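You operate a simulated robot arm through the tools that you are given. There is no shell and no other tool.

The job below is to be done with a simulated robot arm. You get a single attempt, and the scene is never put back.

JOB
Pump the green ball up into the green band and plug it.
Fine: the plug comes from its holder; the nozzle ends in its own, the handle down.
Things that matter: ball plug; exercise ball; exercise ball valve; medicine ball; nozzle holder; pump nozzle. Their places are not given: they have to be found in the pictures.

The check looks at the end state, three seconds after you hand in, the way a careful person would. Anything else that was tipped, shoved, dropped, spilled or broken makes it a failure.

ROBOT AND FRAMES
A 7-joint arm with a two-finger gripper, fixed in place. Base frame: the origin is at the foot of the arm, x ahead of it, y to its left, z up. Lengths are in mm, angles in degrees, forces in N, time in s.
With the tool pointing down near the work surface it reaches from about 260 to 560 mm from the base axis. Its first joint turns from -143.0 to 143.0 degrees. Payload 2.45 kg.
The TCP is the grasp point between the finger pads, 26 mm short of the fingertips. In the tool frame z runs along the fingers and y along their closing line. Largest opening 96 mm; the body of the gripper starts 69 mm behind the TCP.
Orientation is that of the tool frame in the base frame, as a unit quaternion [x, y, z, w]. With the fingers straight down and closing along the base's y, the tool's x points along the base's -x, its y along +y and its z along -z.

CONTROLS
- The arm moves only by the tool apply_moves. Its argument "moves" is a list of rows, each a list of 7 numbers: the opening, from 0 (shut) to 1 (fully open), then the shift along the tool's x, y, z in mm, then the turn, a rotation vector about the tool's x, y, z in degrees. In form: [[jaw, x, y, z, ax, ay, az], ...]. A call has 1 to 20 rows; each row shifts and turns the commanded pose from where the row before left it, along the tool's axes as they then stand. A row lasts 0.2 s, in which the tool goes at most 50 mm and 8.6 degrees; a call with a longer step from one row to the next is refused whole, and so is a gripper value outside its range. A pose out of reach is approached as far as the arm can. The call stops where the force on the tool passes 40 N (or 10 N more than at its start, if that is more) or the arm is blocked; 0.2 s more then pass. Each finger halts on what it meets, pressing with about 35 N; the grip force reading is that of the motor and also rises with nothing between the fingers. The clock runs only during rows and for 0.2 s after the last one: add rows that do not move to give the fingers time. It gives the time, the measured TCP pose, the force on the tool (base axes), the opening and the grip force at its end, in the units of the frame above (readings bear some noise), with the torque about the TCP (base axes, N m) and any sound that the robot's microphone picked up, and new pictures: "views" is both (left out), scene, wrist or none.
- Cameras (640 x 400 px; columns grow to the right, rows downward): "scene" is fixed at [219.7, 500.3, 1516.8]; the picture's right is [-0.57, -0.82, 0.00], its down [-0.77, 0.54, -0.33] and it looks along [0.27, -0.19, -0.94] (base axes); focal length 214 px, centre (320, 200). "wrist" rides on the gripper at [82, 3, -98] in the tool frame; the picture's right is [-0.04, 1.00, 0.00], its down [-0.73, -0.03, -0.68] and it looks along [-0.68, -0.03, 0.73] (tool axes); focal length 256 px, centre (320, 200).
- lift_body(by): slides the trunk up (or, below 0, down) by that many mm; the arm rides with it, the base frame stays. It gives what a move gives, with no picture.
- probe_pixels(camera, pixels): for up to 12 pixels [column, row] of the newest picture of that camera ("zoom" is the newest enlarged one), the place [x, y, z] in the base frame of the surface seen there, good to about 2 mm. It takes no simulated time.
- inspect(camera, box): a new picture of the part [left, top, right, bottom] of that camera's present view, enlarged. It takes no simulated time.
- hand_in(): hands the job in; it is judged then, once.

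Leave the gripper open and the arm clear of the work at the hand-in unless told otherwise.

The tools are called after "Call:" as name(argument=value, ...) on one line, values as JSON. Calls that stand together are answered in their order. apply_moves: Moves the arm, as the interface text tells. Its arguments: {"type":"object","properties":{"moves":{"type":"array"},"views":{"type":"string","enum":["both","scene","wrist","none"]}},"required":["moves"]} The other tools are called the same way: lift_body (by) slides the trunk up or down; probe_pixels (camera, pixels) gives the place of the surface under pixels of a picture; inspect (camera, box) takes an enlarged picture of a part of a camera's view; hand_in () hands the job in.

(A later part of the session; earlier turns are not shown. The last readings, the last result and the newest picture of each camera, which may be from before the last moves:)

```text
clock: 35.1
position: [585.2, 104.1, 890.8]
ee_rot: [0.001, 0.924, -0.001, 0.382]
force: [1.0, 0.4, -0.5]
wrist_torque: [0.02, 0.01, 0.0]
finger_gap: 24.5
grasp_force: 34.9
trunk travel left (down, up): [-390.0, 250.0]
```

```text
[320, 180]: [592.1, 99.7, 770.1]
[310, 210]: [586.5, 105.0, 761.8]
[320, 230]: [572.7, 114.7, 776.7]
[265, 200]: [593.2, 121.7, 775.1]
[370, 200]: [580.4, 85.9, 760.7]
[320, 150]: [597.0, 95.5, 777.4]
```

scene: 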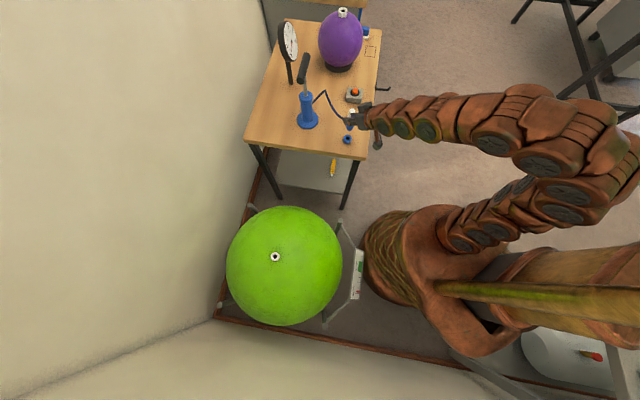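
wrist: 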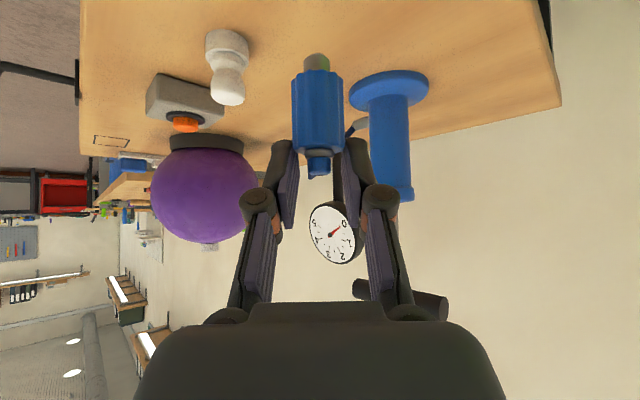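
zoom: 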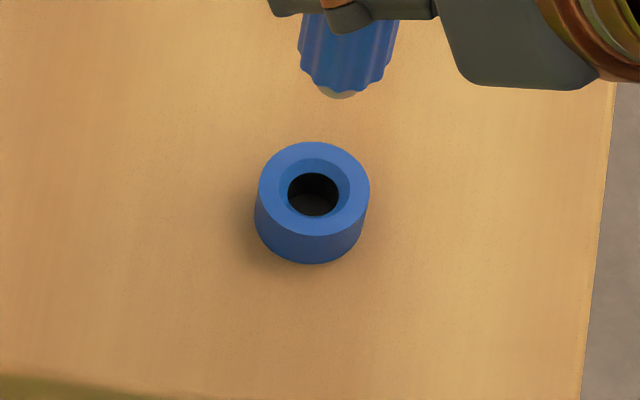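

The grip slipped about 27 mm up during extraction, so the nozzle is now held near its top. It hangs vertically, with its stem (about 14 mm in diameter) below. It is stable and out, so I'll gently turn yaw by +10°, rise a bit and retract, then check that it still holds.

Call:
apply_moves(moves=[[0, 0, 0, 0, -1.82, 0, -1.82], [0, 0, 0, 0, -1.82, 0, -1.82], [0, 0, 0, 0, -1.82, 0, -1.82], [0, 0, 0, 0, -1.82, 0, -1.82], [0, 3.9, 0, -7.4, 0, 0, 0], [0, 3.9, 0, -7.4, 0, 0, 0], [0, 3.9, 0, -7.4, 0, 0, 0], [0, 3.9, 0, -7.4, 0, 0, 0], [0, 3.9, 0, -7.4, 0, 0, 0], [0, 3.9, 0, -7.4, 0, 0, 0], [0, 3.9, 0, -7.4, 0, 0, 0], [0, 3.9, 0, -7.4, 0, 0, 0]], views="both")

```text
clock: 37.7
position: [522.0, 94.9, 909.9]
ee_rot: [-0.082, 0.92, 0.034, 0.382]
force: [0.8, 0.7, -1.3]
wrist_torque: [-0.02, 0.05, 0.02]
finger_gap: 24.1
grasp_force: 35.0
trunk travel left (down, up): [-390.0, 250.0]
```

scene: 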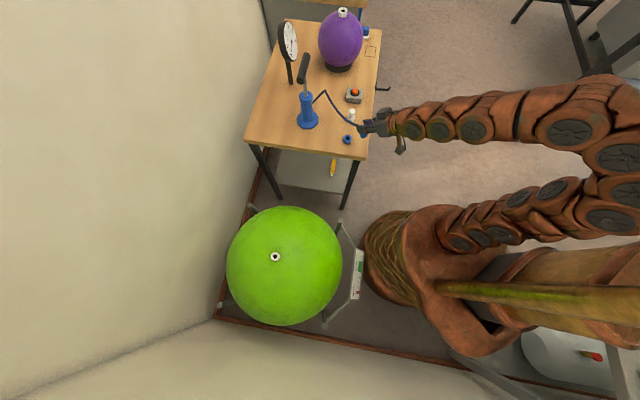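
wrist: 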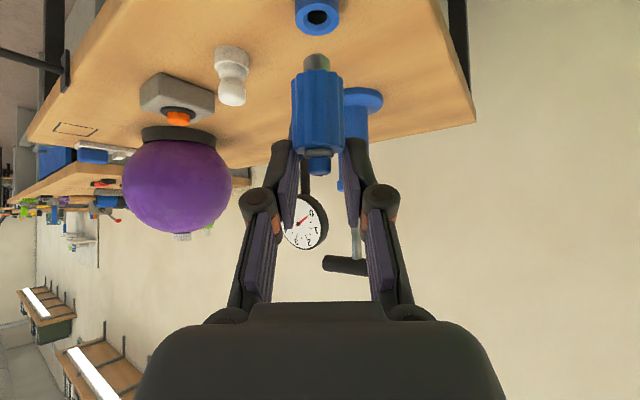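

The nozzle holds steady. I'll swing slowly to the ball's bearing, 47.6° in 16 steps.

Call:
apply_moves(moves=[[0, 0.505, 27.5, -0.505, -2.104, 0, -2.104], [0, 0.505, 27.5, -0.505, -2.104, 0, -2.104], [0, 0.505, 27.5, -0.505, -2.104, 0, -2.104], [0, 0.505, 27.5, -0.505, -2.104, 0, -2.104], [0, 0.505, 27.5, -0.505, -2.104, 0, -2.104], [0, 0.505, 27.5, -0.505, -2.104, 0, -2.104], [0, 0.505, 27.5, -0.505, -2.104, 0, -2.104], [0, 0.505, 27.5, -0.505, -2.104, 0, -2.104], [0, 0.505, 27.5, -0.505, -2.104, 0, -2.104], [0, 0.505, 27.5, -0.505, -2.104, 0, -2.104], [0, 0.505, 27.5, -0.505, -2.104, 0, -2.104], [0, 0.505, 27.5, -0.505, -2.104, 0, -2.104], [0, 0.505, 27.5, -0.505, -2.104, 0, -2.104], [0, 0.505, 27.5, -0.505, -2.104, 0, -2.104], [0, 0.505, 27.5, -0.505, -2.104, 0, -2.104], [0, 0.505, 27.5, -0.505, -2.104, 0, -2.104], [0, 0, 0, 0, 0, 0, 0]], views="both")

```text
clock: 41.3
position: [281.3, 449.2, 908.9]
ee_rot: [-0.445, 0.809, 0.185, 0.336]
force: [-0.4, 0.1, -1.1]
wrist_torque: [0.01, 0.01, 0.0]
finger_gap: 24.3
grasp_force: 34.8
trunk travel left (down, up): [-390.0, 250.0]
```

scene: 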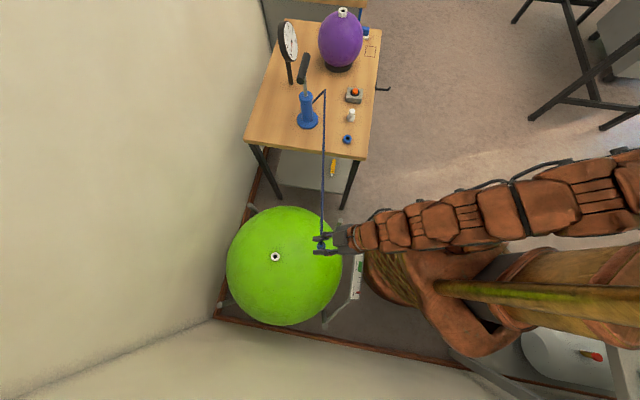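
wrist: 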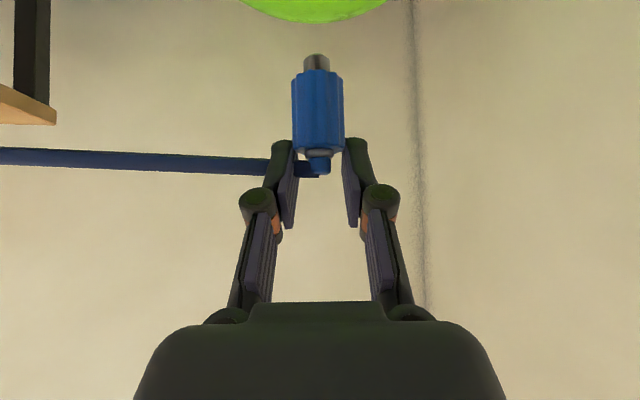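

The hose follows freely and the nozzle is still held. I'll lower the trunk by 140 mm, then extend outward to above the valve with the stem well above it.

Call:
lift_body(by=-140)

Call:
apply_moves(moves=[[0, -16.6, -0.3, 16.6, 0, 0, 0], [0, -16.6, -0.3, 16.6, 0, 0, 0], [0, -16.6, -0.3, 16.6, 0, 0, 0], [0, -16.6, -0.3, 16.6, 0, 0, 0], [0, -16.6, -0.3, 16.6, 0, 0, 0], [0, -16.6, -0.3, 16.6, 0, 0, 0], [0, -16.6, -0.3, 16.6, 0, 0, 0], [0, -16.6, -0.3, 16.6, 0, 0, 0], [0, 0, 0, 0, 0, 0, 0]], views="both")

```text
clock: 43.0
position: [282.1, 449.1, 768.6]
ee_rot: [-0.446, 0.809, 0.185, 0.336]
force: [0.7, 0.2, 0.4]
wrist_torque: [-0.01, -0.01, -0.02]
finger_gap: 24.3
grasp_force: 35.5
trunk travel left (down, up): [-250.0, 390.0]
```

```text
clock: 45.0
position: [383.8, 605.3, 768.1]
ee_rot: [-0.446, 0.81, 0.184, 0.334]
force: [-0.2, 0.7, 0.6]
wrist_torque: [0.0, 0.0, 0.0]
finger_gap: 24.2
grasp_force: 35.0
trunk travel left (down, up): [-250.0, 390.0]
```

scene: 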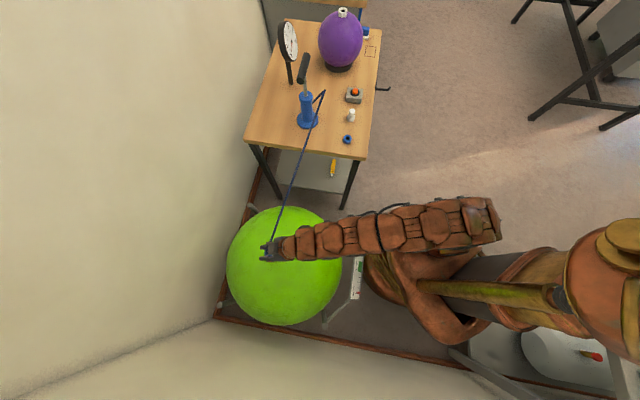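
wrist: 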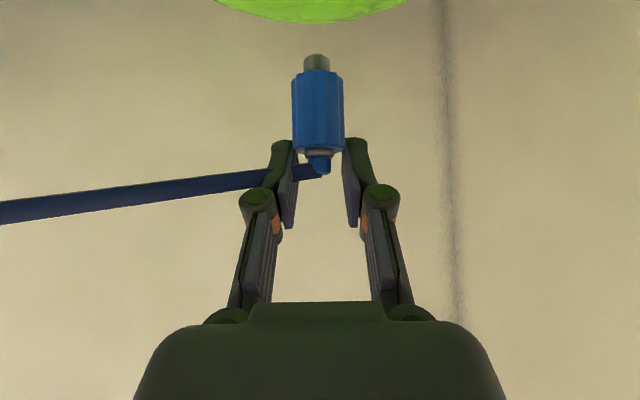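

The nozzle is above the ball. The valve is out of the wrist view, so I'll probe the stem and grip to get the nozzle axis relative to the valve axis at (382.3,609.3).

Call:
probe_pixels(camera="wrist", pixels=[[316, 58], [316, 64], [310, 62], [322, 62], [317, 80], [317, 100], [317, 120], [317, 140], [300, 100], [335, 100], [316, 55], [317, 165]])

Call:
inspect(camera="wrist", box=[270, 40, 370, 190])

Call:
inspect(camera="scene", box=[250, 230, 298, 275])

```text
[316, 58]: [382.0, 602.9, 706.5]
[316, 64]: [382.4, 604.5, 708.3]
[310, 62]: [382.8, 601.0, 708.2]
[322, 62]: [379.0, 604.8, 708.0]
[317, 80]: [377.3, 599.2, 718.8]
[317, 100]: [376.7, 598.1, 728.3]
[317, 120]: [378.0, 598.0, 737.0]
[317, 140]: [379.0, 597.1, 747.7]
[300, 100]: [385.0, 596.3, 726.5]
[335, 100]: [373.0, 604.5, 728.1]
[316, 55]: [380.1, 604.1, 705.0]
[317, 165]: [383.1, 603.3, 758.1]
```

```text
2.67 times, centred on (320, 115) of wrist
```

zoom: 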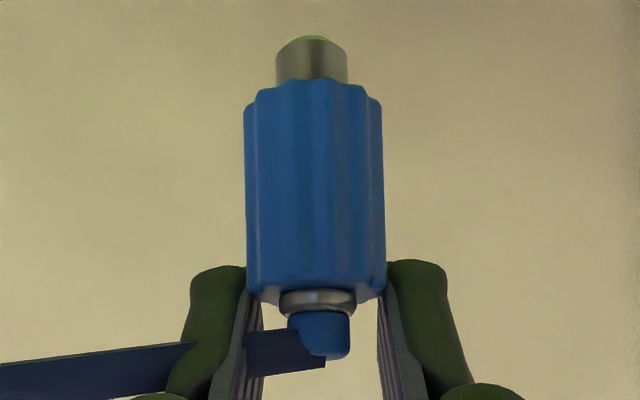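

```text
8.89 times, centred on (274, 252) of scene
```

zoom: 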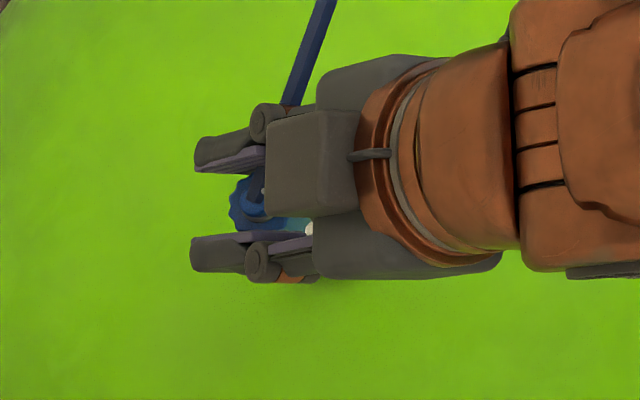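

The stem bottom is at about z=704, and the nozzle axis is about 3 mm off the valve axis. I'll lower 58 mm with a small correction, to just above the valve, so I can compare them directly in the wrist view.

Call:
apply_moves(moves=[[0, 1.06, 1.5, -1.06, 0, 0, 0], [0, 6.83, 0, 6.83, 0, 0, 0], [0, 6.83, 0, 6.83, 0, 0, 0], [0, 6.83, 0, 6.83, 0, 0, 0], [0, 6.83, 0, 6.83, 0, 0, 0], [0, 6.83, 0, 6.83, 0, 0, 0], [0, 6.83, 0, 6.83, 0, 0, 0], [0, 0, 0, 0, 0, 0, 0]], views="both")

Call:
inspect(camera="wrist", box=[260, 0, 380, 100])

```text
clock: 46.8
position: [380.9, 606.6, 711.5]
ee_rot: [-0.446, 0.81, 0.184, 0.334]
force: [0.1, 0.0, -0.6]
wrist_torque: [0.01, 0.01, 0.02]
finger_gap: 24.2
grasp_force: 34.9
trunk travel left (down, up): [-250.0, 390.0]
```

scene: 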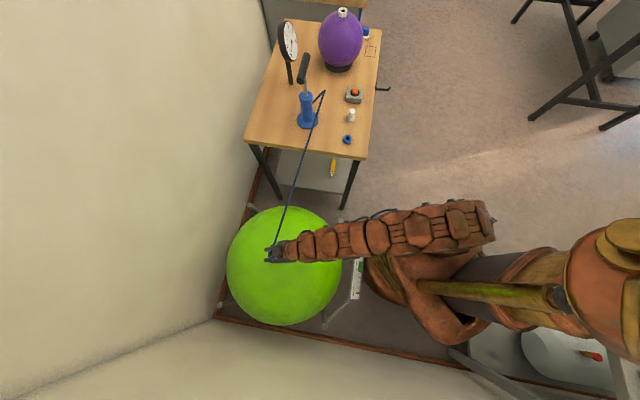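
wrist: 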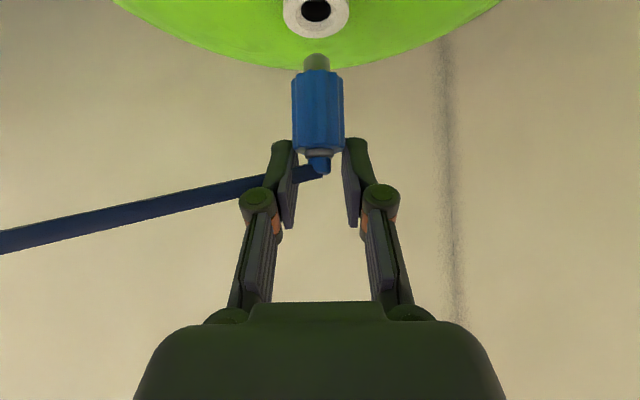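

```text
4.00 times, centred on (320, 50) of wrist
```

zoom: 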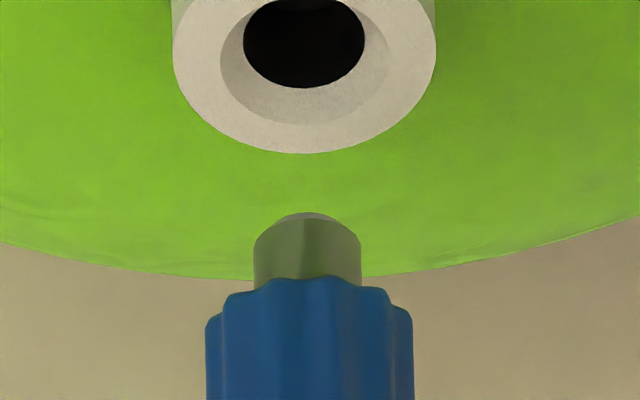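

I can see the valve hole (wrist ~(316,11)) and the stem tip (317,53) just above it. I'll probe both in this zoom.

Call:
probe_pixels(camera="zoom", pixels=[[190, 60], [420, 60], [305, 135], [305, 150], [215, 20], [400, 20], [305, 110], [307, 225], [307, 250], [270, 240], [345, 240], [307, 340]])

```text
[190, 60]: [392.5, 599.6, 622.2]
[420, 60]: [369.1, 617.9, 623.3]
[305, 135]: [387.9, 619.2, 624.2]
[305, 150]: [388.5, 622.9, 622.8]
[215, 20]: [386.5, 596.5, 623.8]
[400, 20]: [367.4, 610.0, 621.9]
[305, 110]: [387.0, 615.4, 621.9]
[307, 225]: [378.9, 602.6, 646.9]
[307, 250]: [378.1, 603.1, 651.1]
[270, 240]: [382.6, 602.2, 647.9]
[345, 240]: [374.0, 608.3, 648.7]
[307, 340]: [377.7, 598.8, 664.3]
```

The valve top now reads z≈623, against 634 earlier. The ball may be slowly losing air, so I'll check the scale pointer.

Call:
inspect(camera="scene", box=[330, 235, 378, 305])

Call:
probe_pixels(camera="scene", pixels=[[284, 270], [260, 275], [270, 270], [255, 240], [290, 300], [250, 290], [300, 285], [245, 265]])

```text
5.71 times, centred on (354, 270) of scene
```

zoom: 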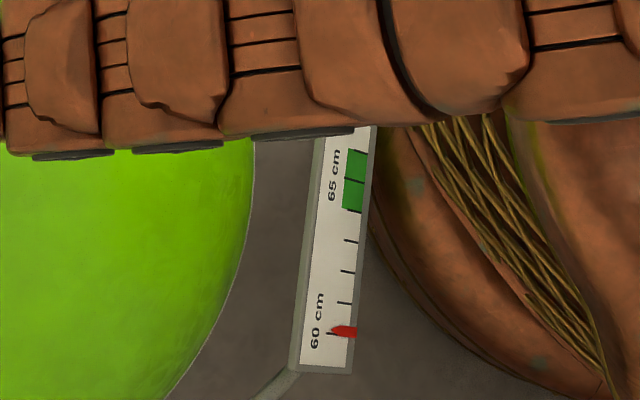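

```text
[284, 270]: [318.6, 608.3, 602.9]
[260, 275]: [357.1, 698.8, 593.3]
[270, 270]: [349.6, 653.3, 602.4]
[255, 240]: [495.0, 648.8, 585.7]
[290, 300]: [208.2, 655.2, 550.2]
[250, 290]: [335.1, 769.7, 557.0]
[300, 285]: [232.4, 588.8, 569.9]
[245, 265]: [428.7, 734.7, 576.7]
```

The pointer dropped from 61 to 60 cm in about 47 s, so the open valve leaks and time matters. The stem and valve axes agree within about 1 mm, so I'll push the nozzle down into the valve now.

Call:
apply_moves(moves=[[0, 5.2, 0, 4.8, 0, 0, 0], [0, 5, 0, 5, 0, 0, 0], [0, 5, 0, 5, 0, 0, 0], [0, 3, 0, 3, 0, 0, 0], [0, 2.5, 0, 2.5, 0, 0, 0], [0, 2.5, 0, 2.5, 0, 0, 0], [0, 2, 0, 2, 0, 0, 0], [0, 0, 0, 0, 0, 0, 0]], views="wrist")

```text
clock: 48.5
position: [381.9, 607.0, 677.1]
ee_rot: [-0.447, 0.808, 0.186, 0.335]
force: [-5.6, -5.0, 11.7]
wrist_torque: [-0.33, 0.24, 0.01]
finger_gap: 24.4
grasp_force: 35.3
trunk travel left (down, up): [-250.0, 390.0]
```

wrist: 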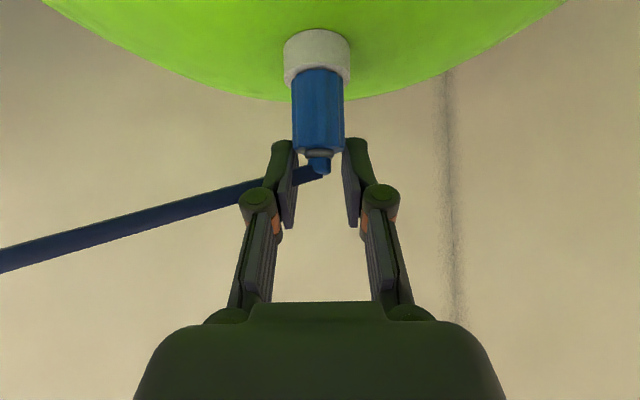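

There is contact: 11.7 N up, and the grip bottom looks close to the ring. I'll zoom in to check the seating.

Call:
inspect(camera="wrist", box=[270, 20, 370, 180])

Call:
probe_pixels(camera="wrist", pixels=[[317, 40], [317, 55], [317, 66], [317, 74], [317, 90], [317, 120], [317, 145], [290, 60], [346, 60]])

```text
2.50 times, centred on (320, 100) of wrist
```

zoom: 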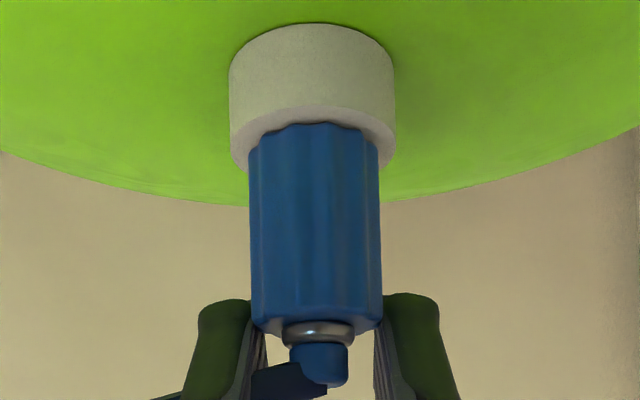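

```text
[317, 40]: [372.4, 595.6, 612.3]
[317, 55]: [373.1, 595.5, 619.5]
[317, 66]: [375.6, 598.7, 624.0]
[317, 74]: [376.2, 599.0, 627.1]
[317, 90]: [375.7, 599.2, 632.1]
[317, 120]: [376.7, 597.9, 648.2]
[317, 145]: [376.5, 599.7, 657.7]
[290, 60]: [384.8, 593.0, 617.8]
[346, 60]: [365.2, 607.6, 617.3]
```

It looks almost seated, with the grip bottom at about 623–624 and the ring top at about 622. I'll press a little more to make sure.

Call:
apply_moves(moves=[[0, 1.5, 0, 1.5, 0, 0, 0], [0, 1.5, 0, 1.5, 0, 0, 0], [0, 0, 0, 0, 0, 0, 0]], views="wrist")

Call:
inspect(camera="wrist", box=[270, 20, 370, 180])

```text
clock: 49.4
position: [380.9, 607.3, 673.2]
ee_rot: [-0.445, 0.808, 0.186, 0.337]
force: [-5.6, 5.8, 27.7]
wrist_torque: [0.29, -0.01, 0.01]
finger_gap: 24.5
grasp_force: 34.9
trunk travel left (down, up): [-250.0, 390.0]
```

wrist: 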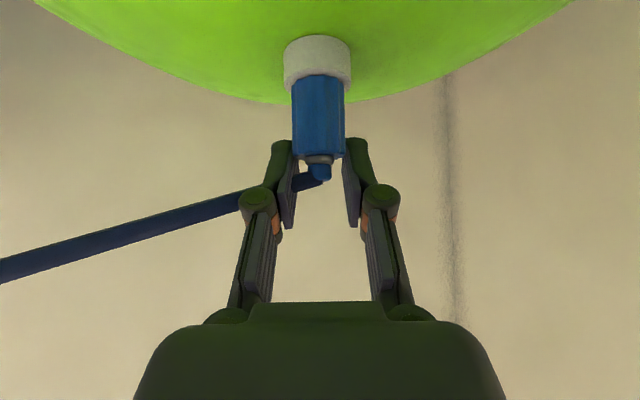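

```text
2.50 times, centred on (320, 100) of wrist
```

zoom: 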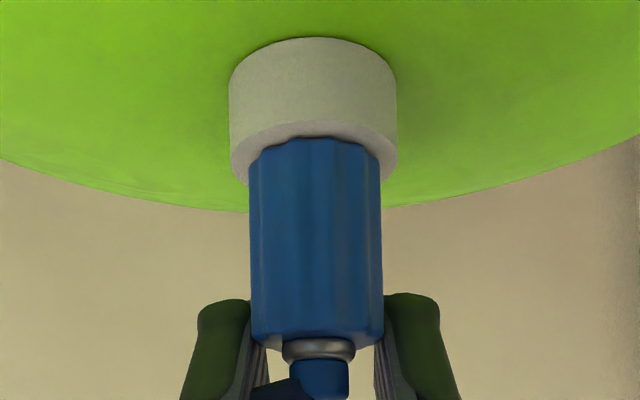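

The nozzle is pressed home (27 N, grip bottom on the ring). I'll release it, back away along the tool axis and look at it.

Call:
apply_moves(moves=[[1, 0, 0, 0, 0, 0, 0], [1, 0, 0, 0, 0, 0, 0], [1, 0, 0, 0, 0, 0, 0], [1, 0, 0, -20, 0, 0, 0], [1, 0, 0, -40, 0, 0, 0], [1, 0, 0, -45, 0, 0, 0], [1, 0, 0, -45, 0, 0, 0]], views="both")

```text
clock: 51.0
position: [323.7, 517.6, 779.4]
ee_rot: [-0.446, 0.809, 0.185, 0.335]
force: [-1.1, 0.4, -0.5]
wrist_torque: [-0.01, 0.0, 0.01]
finger_gap: 96.0
grasp_force: 0.0
trunk travel left (down, up): [-250.0, 390.0]
```

scene: 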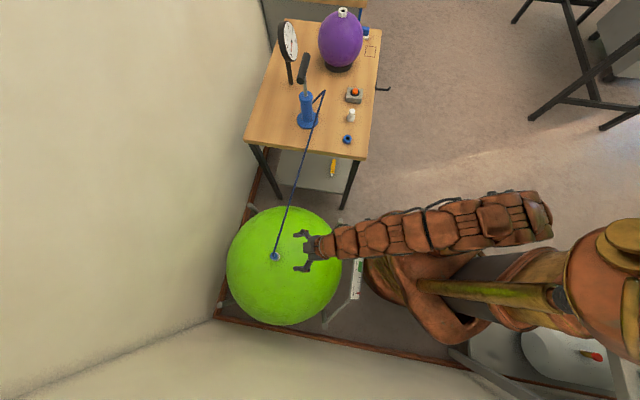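
wrist: 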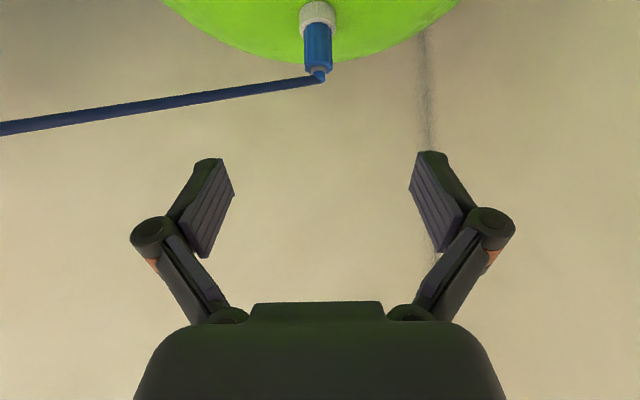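

The nozzle stands upright in the valve. I'll zoom in to check its seating and the scale before leaving.

Call:
inspect(camera="wrist", box=[280, 0, 360, 90])

Call:
inspect(camera="scene", box=[330, 235, 378, 305])

```text
4.44 times, centred on (320, 45) of wrist
```

zoom: 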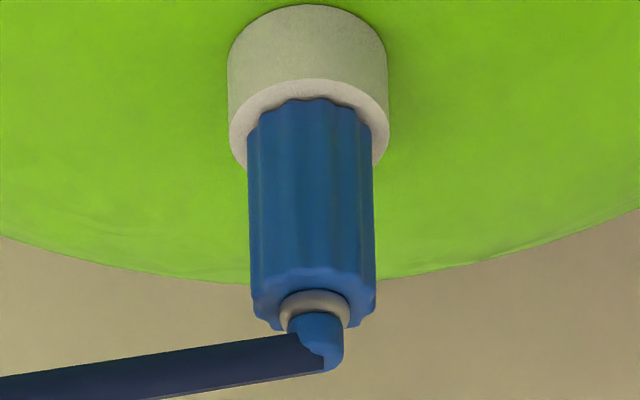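

```text
5.71 times, centred on (354, 270) of scene
```

zoom: 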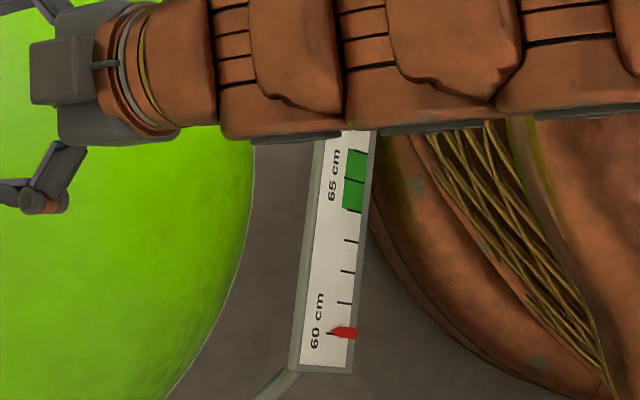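

The nozzle is fully seated, and the pointer is at 60 and steady. Next is the pump handle. I'll retract, raise the trunk 240 mm and move across toward the pump at about z 1050.

Call:
apply_moves(moves=[[1, 21.2, 0, -21.2, 0, 0, 0], [1, 21.2, 0, -21.2, 0, 0, 0], [1, 0, 0, 0, 0, 0, 0]], views="none")

Call:
lift_body(by=240)

Call:
apply_moves(moves=[[1, 8.1, -35.2, -11.75, 0, 0, 0], [1, 8.1, -35.2, -11.75, 0, 0, 0], [1, 8.1, -35.2, -11.75, 0, 0, 0], [1, 8.1, -35.2, -11.75, 0, 0, 0], [1, 8.1, -35.2, -11.75, 0, 0, 0], [1, 8.1, -35.2, -11.75, 0, 0, 0], [1, 8.1, -35.2, -11.75, 0, 0, 0], [1, 8.1, -35.2, -11.75, 0, 0, 0], [1, 8.1, -35.2, -11.75, 0, 0, 0], [1, 8.1, -35.2, -11.75, 0, 0, 0], [1, 8.1, -35.2, -11.75, 0, 0, 0], [1, 8.1, -35.2, -11.75, 0, 0, 0], [1, 0, 0, 0, 4.1, 0, 4.1], [1, 0, 0, 0, 4.1, 0, 4.1], [1, 0, 0, 0, 4.1, 0, 4.1], [1, 0, 0, 0, 0, 0, 0]], views="both")

```text
clock: 51.8
position: [292.6, 466.2, 777.1]
ee_rot: [-0.446, 0.809, 0.185, 0.335]
force: [0.0, 0.3, 0.1]
wrist_torque: [0.01, -0.01, 0.04]
finger_gap: 96.2
grasp_force: 0.1
trunk travel left (down, up): [-250.0, 390.0]
```

```text
clock: 54.2
position: [293.3, 466.9, 1016.6]
ee_rot: [-0.446, 0.809, 0.185, 0.335]
force: [0.1, -0.1, -0.3]
wrist_torque: [-0.01, 0.02, -0.04]
finger_gap: 96.0
grasp_force: 0.1
trunk travel left (down, up): [-490.0, 150.0]
```

```text
clock: 57.6
position: [559.2, 97.9, 1048.3]
ee_rot: [-0.318, 0.868, 0.132, 0.359]
force: [-0.5, -0.4, 0.3]
wrist_torque: [0.01, 0.01, 0.0]
finger_gap: 95.9
grasp_force: 0.1
trunk travel left (down, up): [-490.0, 150.0]
```

scene: 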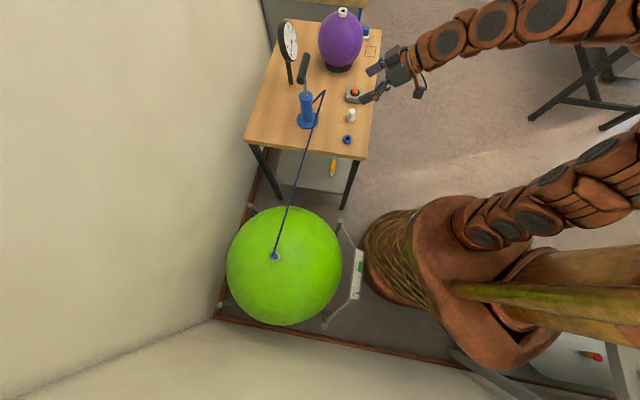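
wrist: 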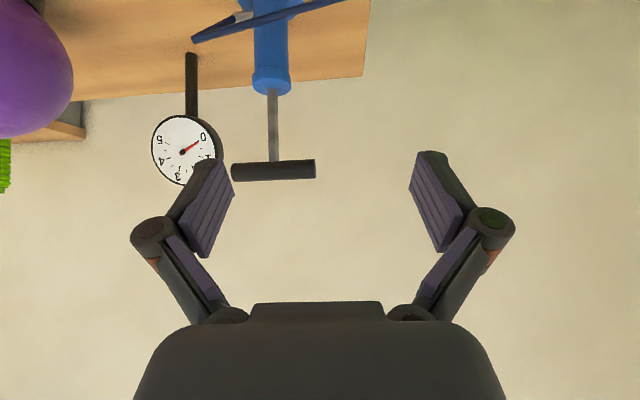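

I have a square view of the handle bar, from (232,172) to (316,169). I'll probe the bar, rod and collar from here.

Call:
probe_pixels(camera="wrist", pixels=[[234, 171], [245, 171], [274, 170], [300, 169], [314, 169], [274, 163], [300, 162], [300, 177], [273, 130], [273, 95], [271, 85], [271, 72]])

Call:
inspect(camera="wrist", box=[210, 60, 340, 190])

Call:
inspect(camera="scene", box=[330, 235, 378, 305])

```text
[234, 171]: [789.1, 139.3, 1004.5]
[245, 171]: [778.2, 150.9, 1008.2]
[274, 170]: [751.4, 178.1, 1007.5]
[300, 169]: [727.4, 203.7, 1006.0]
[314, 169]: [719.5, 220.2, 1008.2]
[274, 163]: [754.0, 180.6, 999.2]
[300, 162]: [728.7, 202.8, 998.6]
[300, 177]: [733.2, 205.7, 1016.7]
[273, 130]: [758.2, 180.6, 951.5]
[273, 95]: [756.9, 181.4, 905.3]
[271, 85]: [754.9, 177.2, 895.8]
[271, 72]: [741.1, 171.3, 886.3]
```

```text
3.08 times, centred on (275, 125) of wrist
```

zoom: 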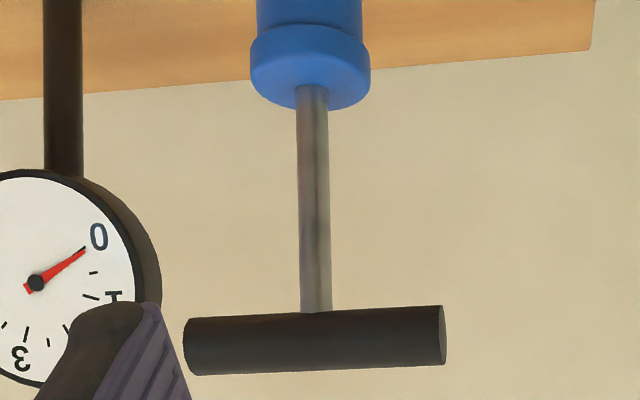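

```text
5.71 times, centred on (354, 270) of scene
```

zoom: 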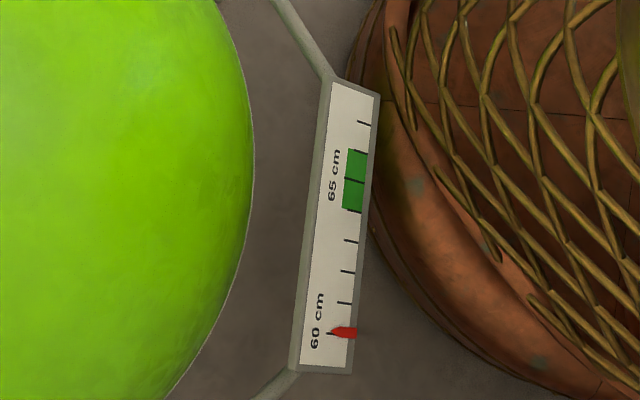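

The pointer is still at 60, so there's no leak with the nozzle in. The bar axis centre is at about (761,185,1007), running along (0.652,−0.758). I'll pitch to 65° and roll 90° so one finger goes above the bar and one below.

Call:
apply_moves(moves=[[1, 0, 0, 0, 0, -6.7, 0], [1, 0, 0, 0, 0, -6.7, 0], [1, 0, 0, 0, 0, -6.7, 0], [1, 0, 0, 0, 0, 0, 8.2], [1, 0, 0, 0, 0, 0, 8.2], [1, 0, 0, 0, 0, 0, 8.2], [1, 0, 0, 0, 0, 0, 8.2], [1, 0, 0, 0, 0, 0, 8.2], [1, 0, 0, 0, 0, 0, 8.2], [1, 0, 0, 0, 0, 0, 8.2], [1, 0, 0, 0, 0, 0, 8.2], [1, 0, 0, 0, 0, 0, 8.2], [1, 0, 0, 0, 0, 0, 8.2], [1, 0, 0, 0, 0, 0, 8.0], [1, 0, 0, 0, 0, 0, 0]], views="both")

```text
clock: 60.9
position: [560.4, 98.9, 1048.4]
ee_rot: [0.354, 0.765, 0.488, 0.226]
force: [0.9, 0.1, 1.3]
wrist_torque: [0.0, 0.05, -0.01]
finger_gap: 95.6
grasp_force: 0.0
trunk travel left (down, up): [-490.0, 150.0]
```

scene: 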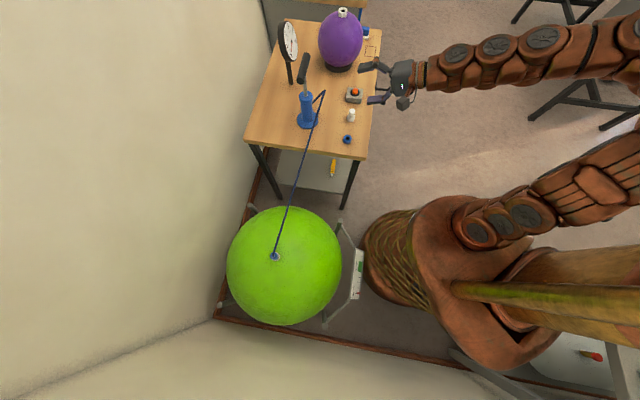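
wrist: 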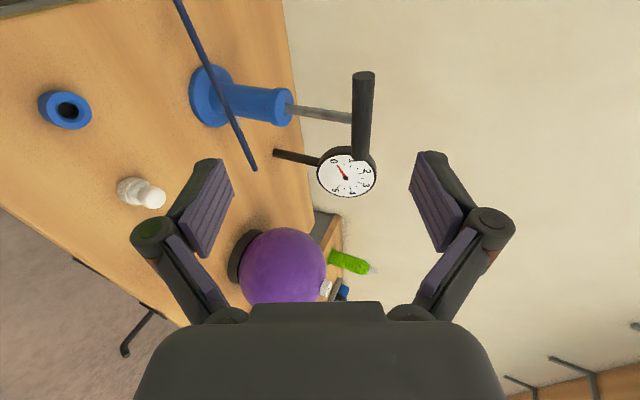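

Orientation is as planned: tool x along the bar, y up-outward, z toward the handle. I'll shift sideways and advance most of the way (175 of 207 mm).

Call:
apply_moves(moves=[[1, -11.1, 25.2, 0, 0, 0, 0], [1, -11.2, 25.2, 0, 0, 0, 0], [1, 0, 0, 30, 0, 0, 0], [1, 0, 0, 30, 0, 0, 0], [1, 0, 0, 30, 0, 0, 0], [1, 0, 0, 30, 0, 0, 0], [1, 0, 0, 30, 0, 0, 0], [1, 0, 0, 0, 0, 0, 0]], views="both")

```text
clock: 62.6
position: [694.7, 184.4, 1033.0]
ee_rot: [0.354, 0.765, 0.488, 0.226]
force: [-0.8, 0.2, -0.5]
wrist_torque: [0.0, 0.04, 0.0]
finger_gap: 95.9
grasp_force: 0.1
trunk travel left (down, up): [-490.0, 150.0]
```

scene: 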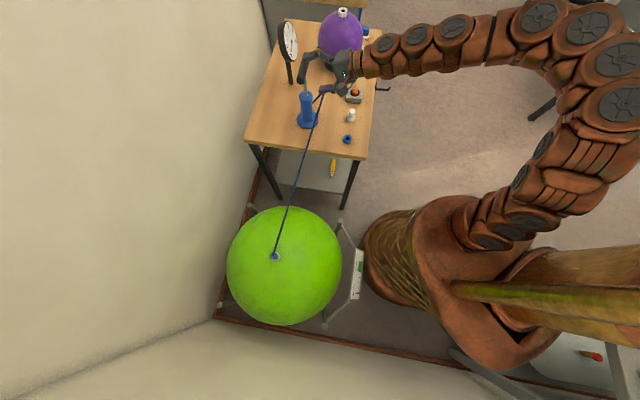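
wrist: 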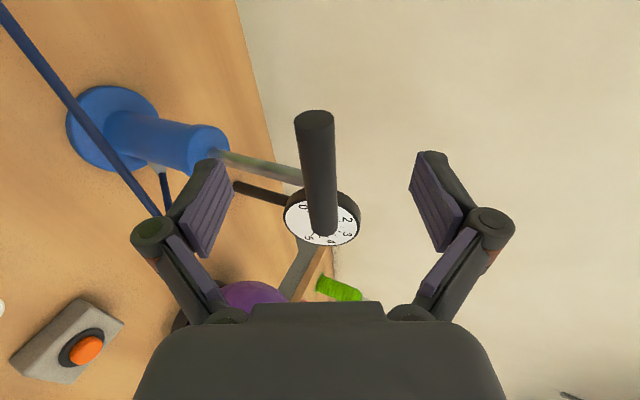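

The bar is between the fingers. I'll advance the remaining 57 mm and close.

Call:
apply_moves(moves=[[1, 0, -1, 20, 0, 0, 0], [1, 0, -1, 20, 0, 0, 0], [1, 0, 0, 17, 0, 0, 0], [1, 0, 0, 0, 0, 0, 0], [0, 0, 0, 0, 0, 0, 0], [0, 0, 0, 0, 0, 0, 0], [0, 0, 0, 0, 0, 0, 0], [0, 0, 0, 0, 0, 0, 0], [0, 0, 0, 0, 0, 0, 0], [0, 0, 0, 0, 0, 0, 0]], views="both")

```text
clock: 64.8
position: [732.8, 217.9, 1005.0]
ee_rot: [0.354, 0.765, 0.489, 0.226]
force: [-3.1, -3.3, -4.4]
wrist_torque: [-0.18, -0.14, -0.01]
finger_gap: 24.0
grasp_force: 44.8
trunk travel left (down, up): [-490.0, 150.0]
```

scene: 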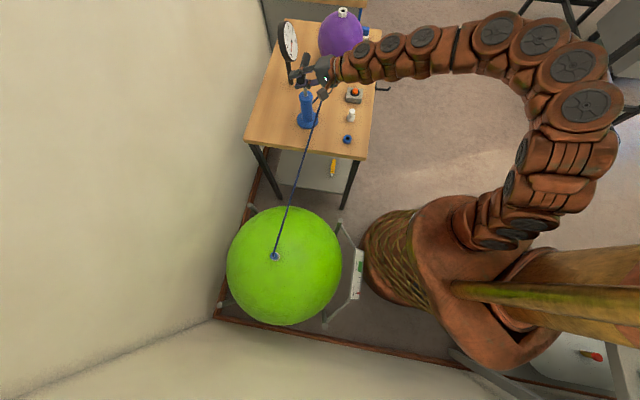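
wrist: 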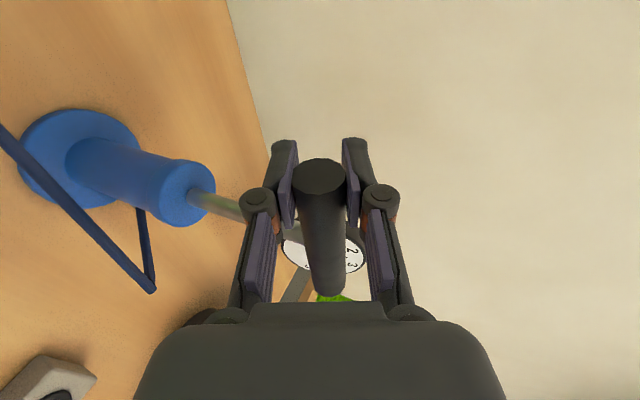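

The bar is gripped (gap 24 mm). I'll do a first partial down-stroke with the trunk, 30 mm, and read the force.

Call:
lift_body(by=-30)

Call:
inspect(camera="wrist", box=[0, 80, 400, 330])

Call:
inspect(camera="scene", box=[330, 235, 378, 305])

```text
clock: 65.6
position: [733.1, 217.8, 975.4]
ee_rot: [0.353, 0.765, 0.488, 0.226]
force: [-3.7, -2.3, -2.9]
wrist_torque: [-0.32, -0.29, -0.33]
finger_gap: 24.2
grasp_force: 45.3
trunk travel left (down, up): [-460.0, 180.0]
```

```text
1.60 times, centred on (200, 205) of wrist
```

zoom: 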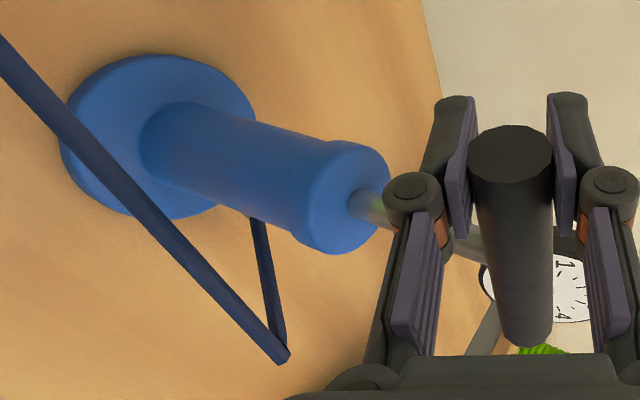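

```text
5.71 times, centred on (354, 270) of scene
```

zoom: 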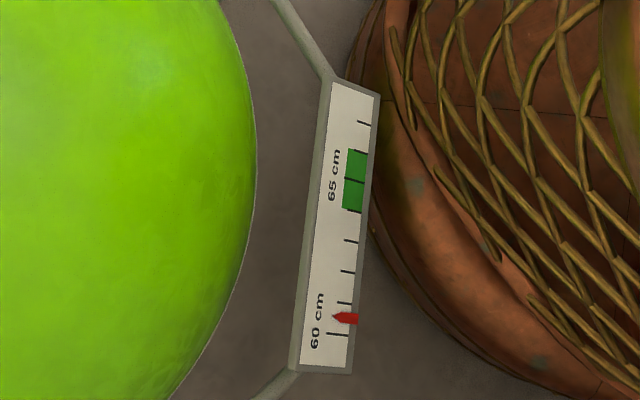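

The pointer rose to about 60.5 from 30 mm of stroke, so each full stroke gives roughly 1.4 cm. I'll continue the down-stroke by 40 mm.

Call:
lift_body(by=-40)

Call:
inspect(camera="wrist", box=[0, 80, 400, 330])

Call:
inspect(camera="scene", box=[330, 235, 378, 305])

```text
clock: 66.4
position: [732.5, 218.1, 935.5]
ee_rot: [0.354, 0.765, 0.488, 0.226]
force: [-2.6, -1.2, -2.7]
wrist_torque: [-0.39, -0.26, -0.36]
finger_gap: 24.1
grasp_force: 45.1
trunk travel left (down, up): [-420.0, 220.0]
heard: click
```

```text
1.60 times, centred on (200, 205) of wrist
```

zoom: 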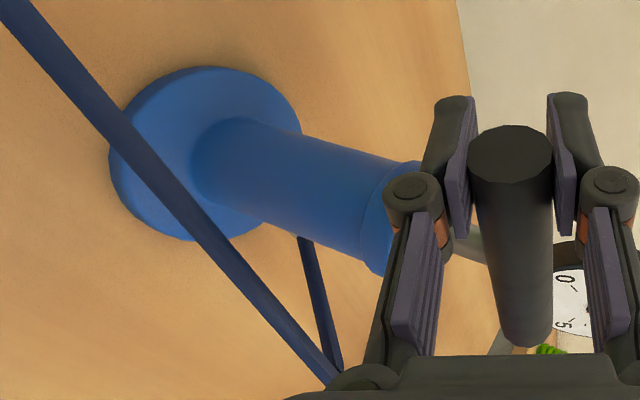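

```text
5.71 times, centred on (354, 270) of scene
```

zoom: 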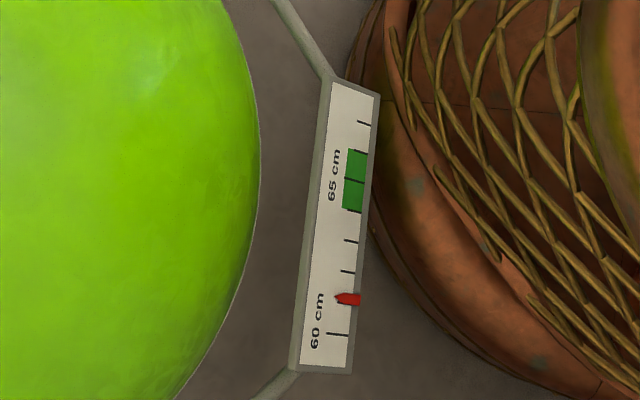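

A click, and the pointer is at about 61.1. I'll check whether the handle goes further, with another 10 mm down.

Call:
lift_body(by=-10)

Call:
inspect(camera="scene", box=[330, 235, 378, 305])

Call:
inspect(camera="wrist", box=[0, 80, 400, 330])

```text
clock: 67.0
position: [732.6, 218.0, 925.4]
ee_rot: [0.353, 0.765, 0.488, 0.226]
force: [-2.0, -0.6, -2.0]
wrist_torque: [-0.26, -0.31, -0.23]
finger_gap: 24.0
grasp_force: 44.5
trunk travel left (down, up): [-410.0, 230.0]
```

```text
5.71 times, centred on (354, 270) of scene
```

zoom: 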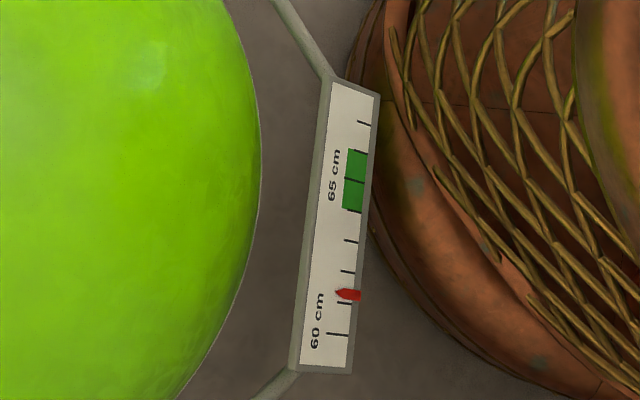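

```text
1.60 times, centred on (200, 205) of wrist
```

zoom: 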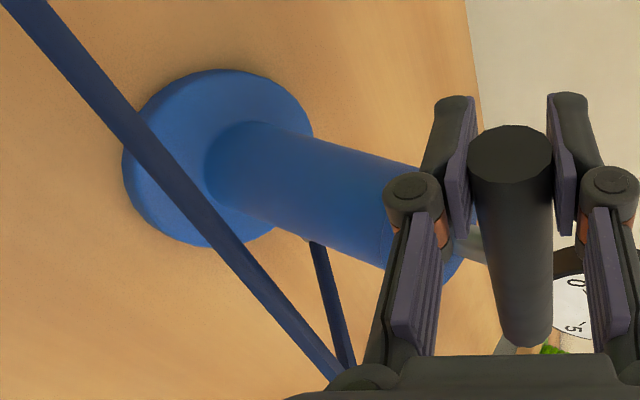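

80 mm of stroke brought it to about 61.3, with low force. Up 80 mm, then down 80 mm again.

Call:
lift_body(by=79)

Call:
lift_body(by=-79)

Call:
inspect(camera="scene", box=[330, 235, 378, 305])

Call:
inspect(camera="wrist", box=[0, 80, 400, 330])

```text
clock: 68.2
position: [732.8, 216.7, 1006.2]
ee_rot: [0.353, 0.765, 0.489, 0.227]
force: [-0.8, -0.9, 1.5]
wrist_torque: [-0.05, 0.12, 0.54]
finger_gap: 23.9
grasp_force: 45.0
trunk travel left (down, up): [-489.0, 151.0]
heard: click
```

```text
clock: 69.3
position: [733.0, 217.5, 924.3]
ee_rot: [0.353, 0.765, 0.488, 0.226]
force: [-0.6, 0.4, 0.4]
wrist_torque: [-0.33, -0.43, -0.4]
finger_gap: 24.1
grasp_force: 44.8
trunk travel left (down, up): [-410.0, 230.0]
heard: click
```

```text
5.71 times, centred on (354, 270) of scene
```

zoom: 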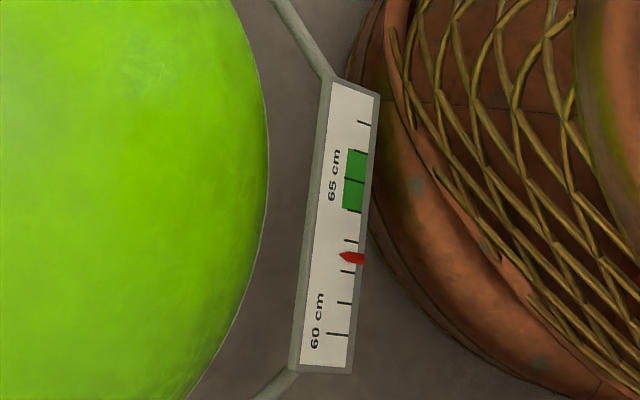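

```text
1.60 times, centred on (200, 205) of wrist
```

zoom: 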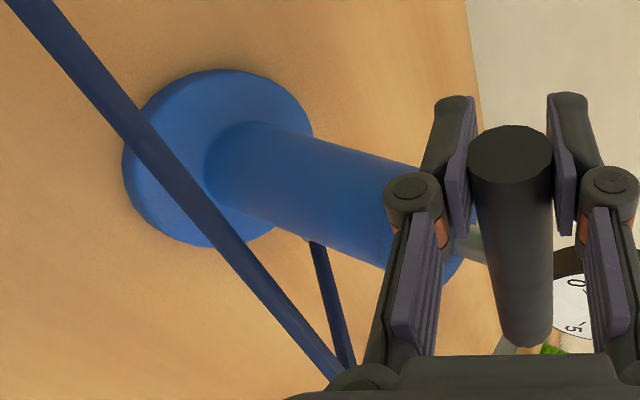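

Pointer at about 62.5, so about 1.2 cm per stroke. Two more full strokes, checking after each.

Call:
lift_body(by=79)

Call:
lift_body(by=-79)

Call:
inspect(camera="scene", box=[330, 235, 378, 305])

Call:
inspect(camera="scene", box=[255, 235, 300, 270])

```text
clock: 70.5
position: [733.2, 217.7, 1005.9]
ee_rot: [0.353, 0.765, 0.489, 0.226]
force: [0.3, -0.6, 0.8]
wrist_torque: [-0.02, 0.12, 0.59]
finger_gap: 24.1
grasp_force: 44.6
trunk travel left (down, up): [-489.0, 151.0]
heard: click
```

```text
clock: 71.7
position: [733.3, 217.8, 925.0]
ee_rot: [0.353, 0.766, 0.488, 0.226]
force: [1.5, 2.7, 1.5]
wrist_torque: [-0.33, -0.46, -0.4]
finger_gap: 24.1
grasp_force: 44.9
trunk travel left (down, up): [-410.0, 230.0]
heard: click
```

```text
5.71 times, centred on (354, 270) of scene
```

zoom: 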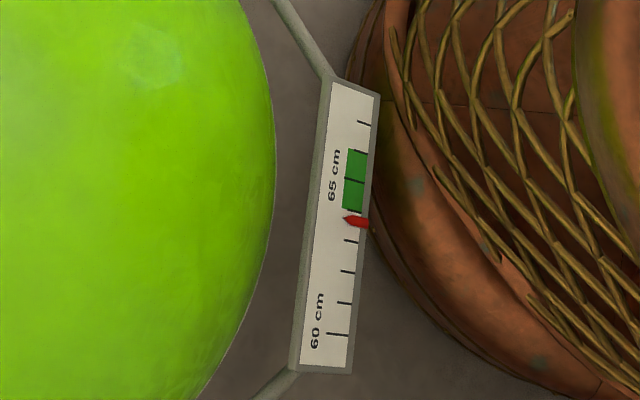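

```text
11.43 times, centred on (278, 252) of scene
```

zoom: 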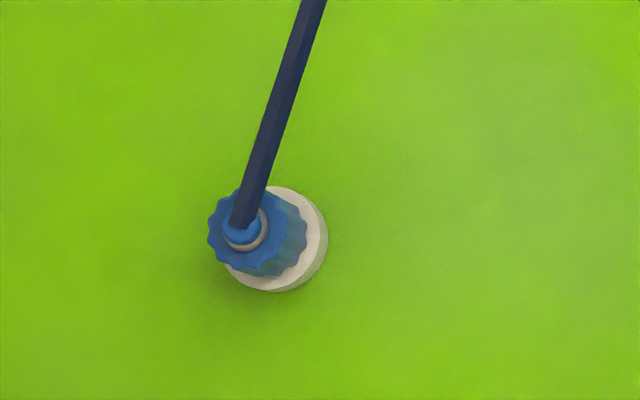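

Pointer at about 63.7, with the nozzle still in the valve. One more full stroke.

Call:
lift_body(by=79)

Call:
lift_body(by=-79)

Call:
inspect(camera="scene", box=[330, 235, 378, 305])

```text
clock: 72.8
position: [732.7, 217.1, 1005.0]
ee_rot: [0.353, 0.765, 0.489, 0.227]
force: [0.0, -0.4, 1.7]
wrist_torque: [0.04, 0.12, 0.6]
finger_gap: 24.2
grasp_force: 45.7
trunk travel left (down, up): [-489.0, 151.0]
heard: click
```

```text
clock: 74.0
position: [732.0, 217.9, 925.5]
ee_rot: [0.354, 0.765, 0.488, 0.226]
force: [2.1, 1.2, 2.5]
wrist_torque: [-0.31, -0.47, -0.33]
finger_gap: 24.0
grasp_force: 45.3
trunk travel left (down, up): [-410.0, 230.0]
heard: click
```

```text
5.71 times, centred on (354, 270) of scene
```

zoom: 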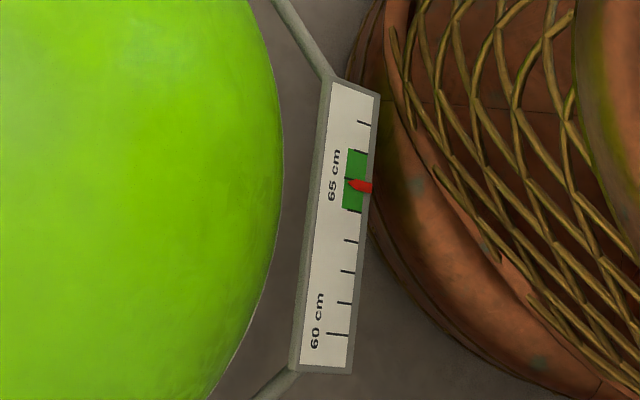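

Pointer at about 64.8. The open valve will leak roughly 0.7 cm during the nozzle/plug exchange, so I'll add a partial stroke: up 55 mm, down 55 mm.

Call:
lift_body(by=55)

Call:
lift_body(by=-55)

Call:
inspect(camera="scene", box=[330, 235, 378, 305])

Call:
inspect(camera="scene", box=[270, 50, 360, 135])

```text
clock: 74.9
position: [732.4, 217.5, 982.1]
ee_rot: [0.353, 0.765, 0.489, 0.226]
force: [1.1, -0.2, 5.2]
wrist_torque: [0.09, 0.1, 0.81]
finger_gap: 24.4
grasp_force: 45.4
trunk travel left (down, up): [-465.0, 175.0]
heard: click
```

```text
clock: 75.9
position: [733.4, 217.1, 925.0]
ee_rot: [0.354, 0.765, 0.489, 0.225]
force: [2.6, 2.0, 2.5]
wrist_torque: [-0.39, -0.56, -0.5]
finger_gap: 24.2
grasp_force: 45.4
trunk travel left (down, up): [-410.0, 230.0]
heard: click
```

```text
5.71 times, centred on (354, 270) of scene
```

zoom: 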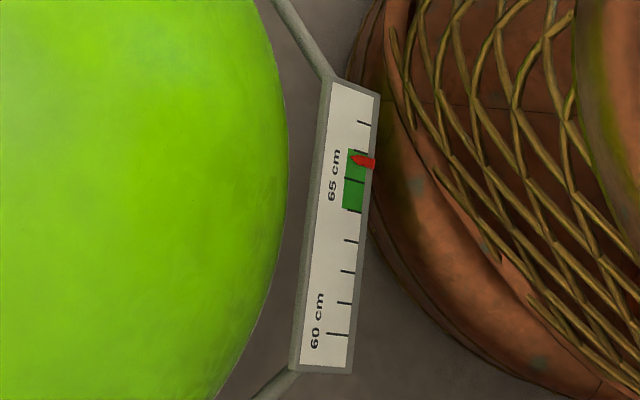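

```text
4.71 times, centred on (315, 92) of scene
```

zoom: 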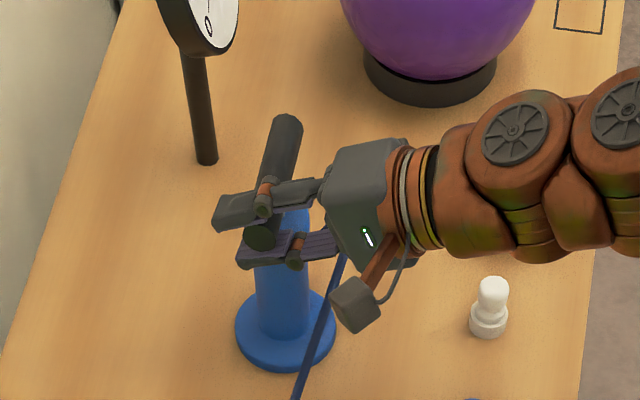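

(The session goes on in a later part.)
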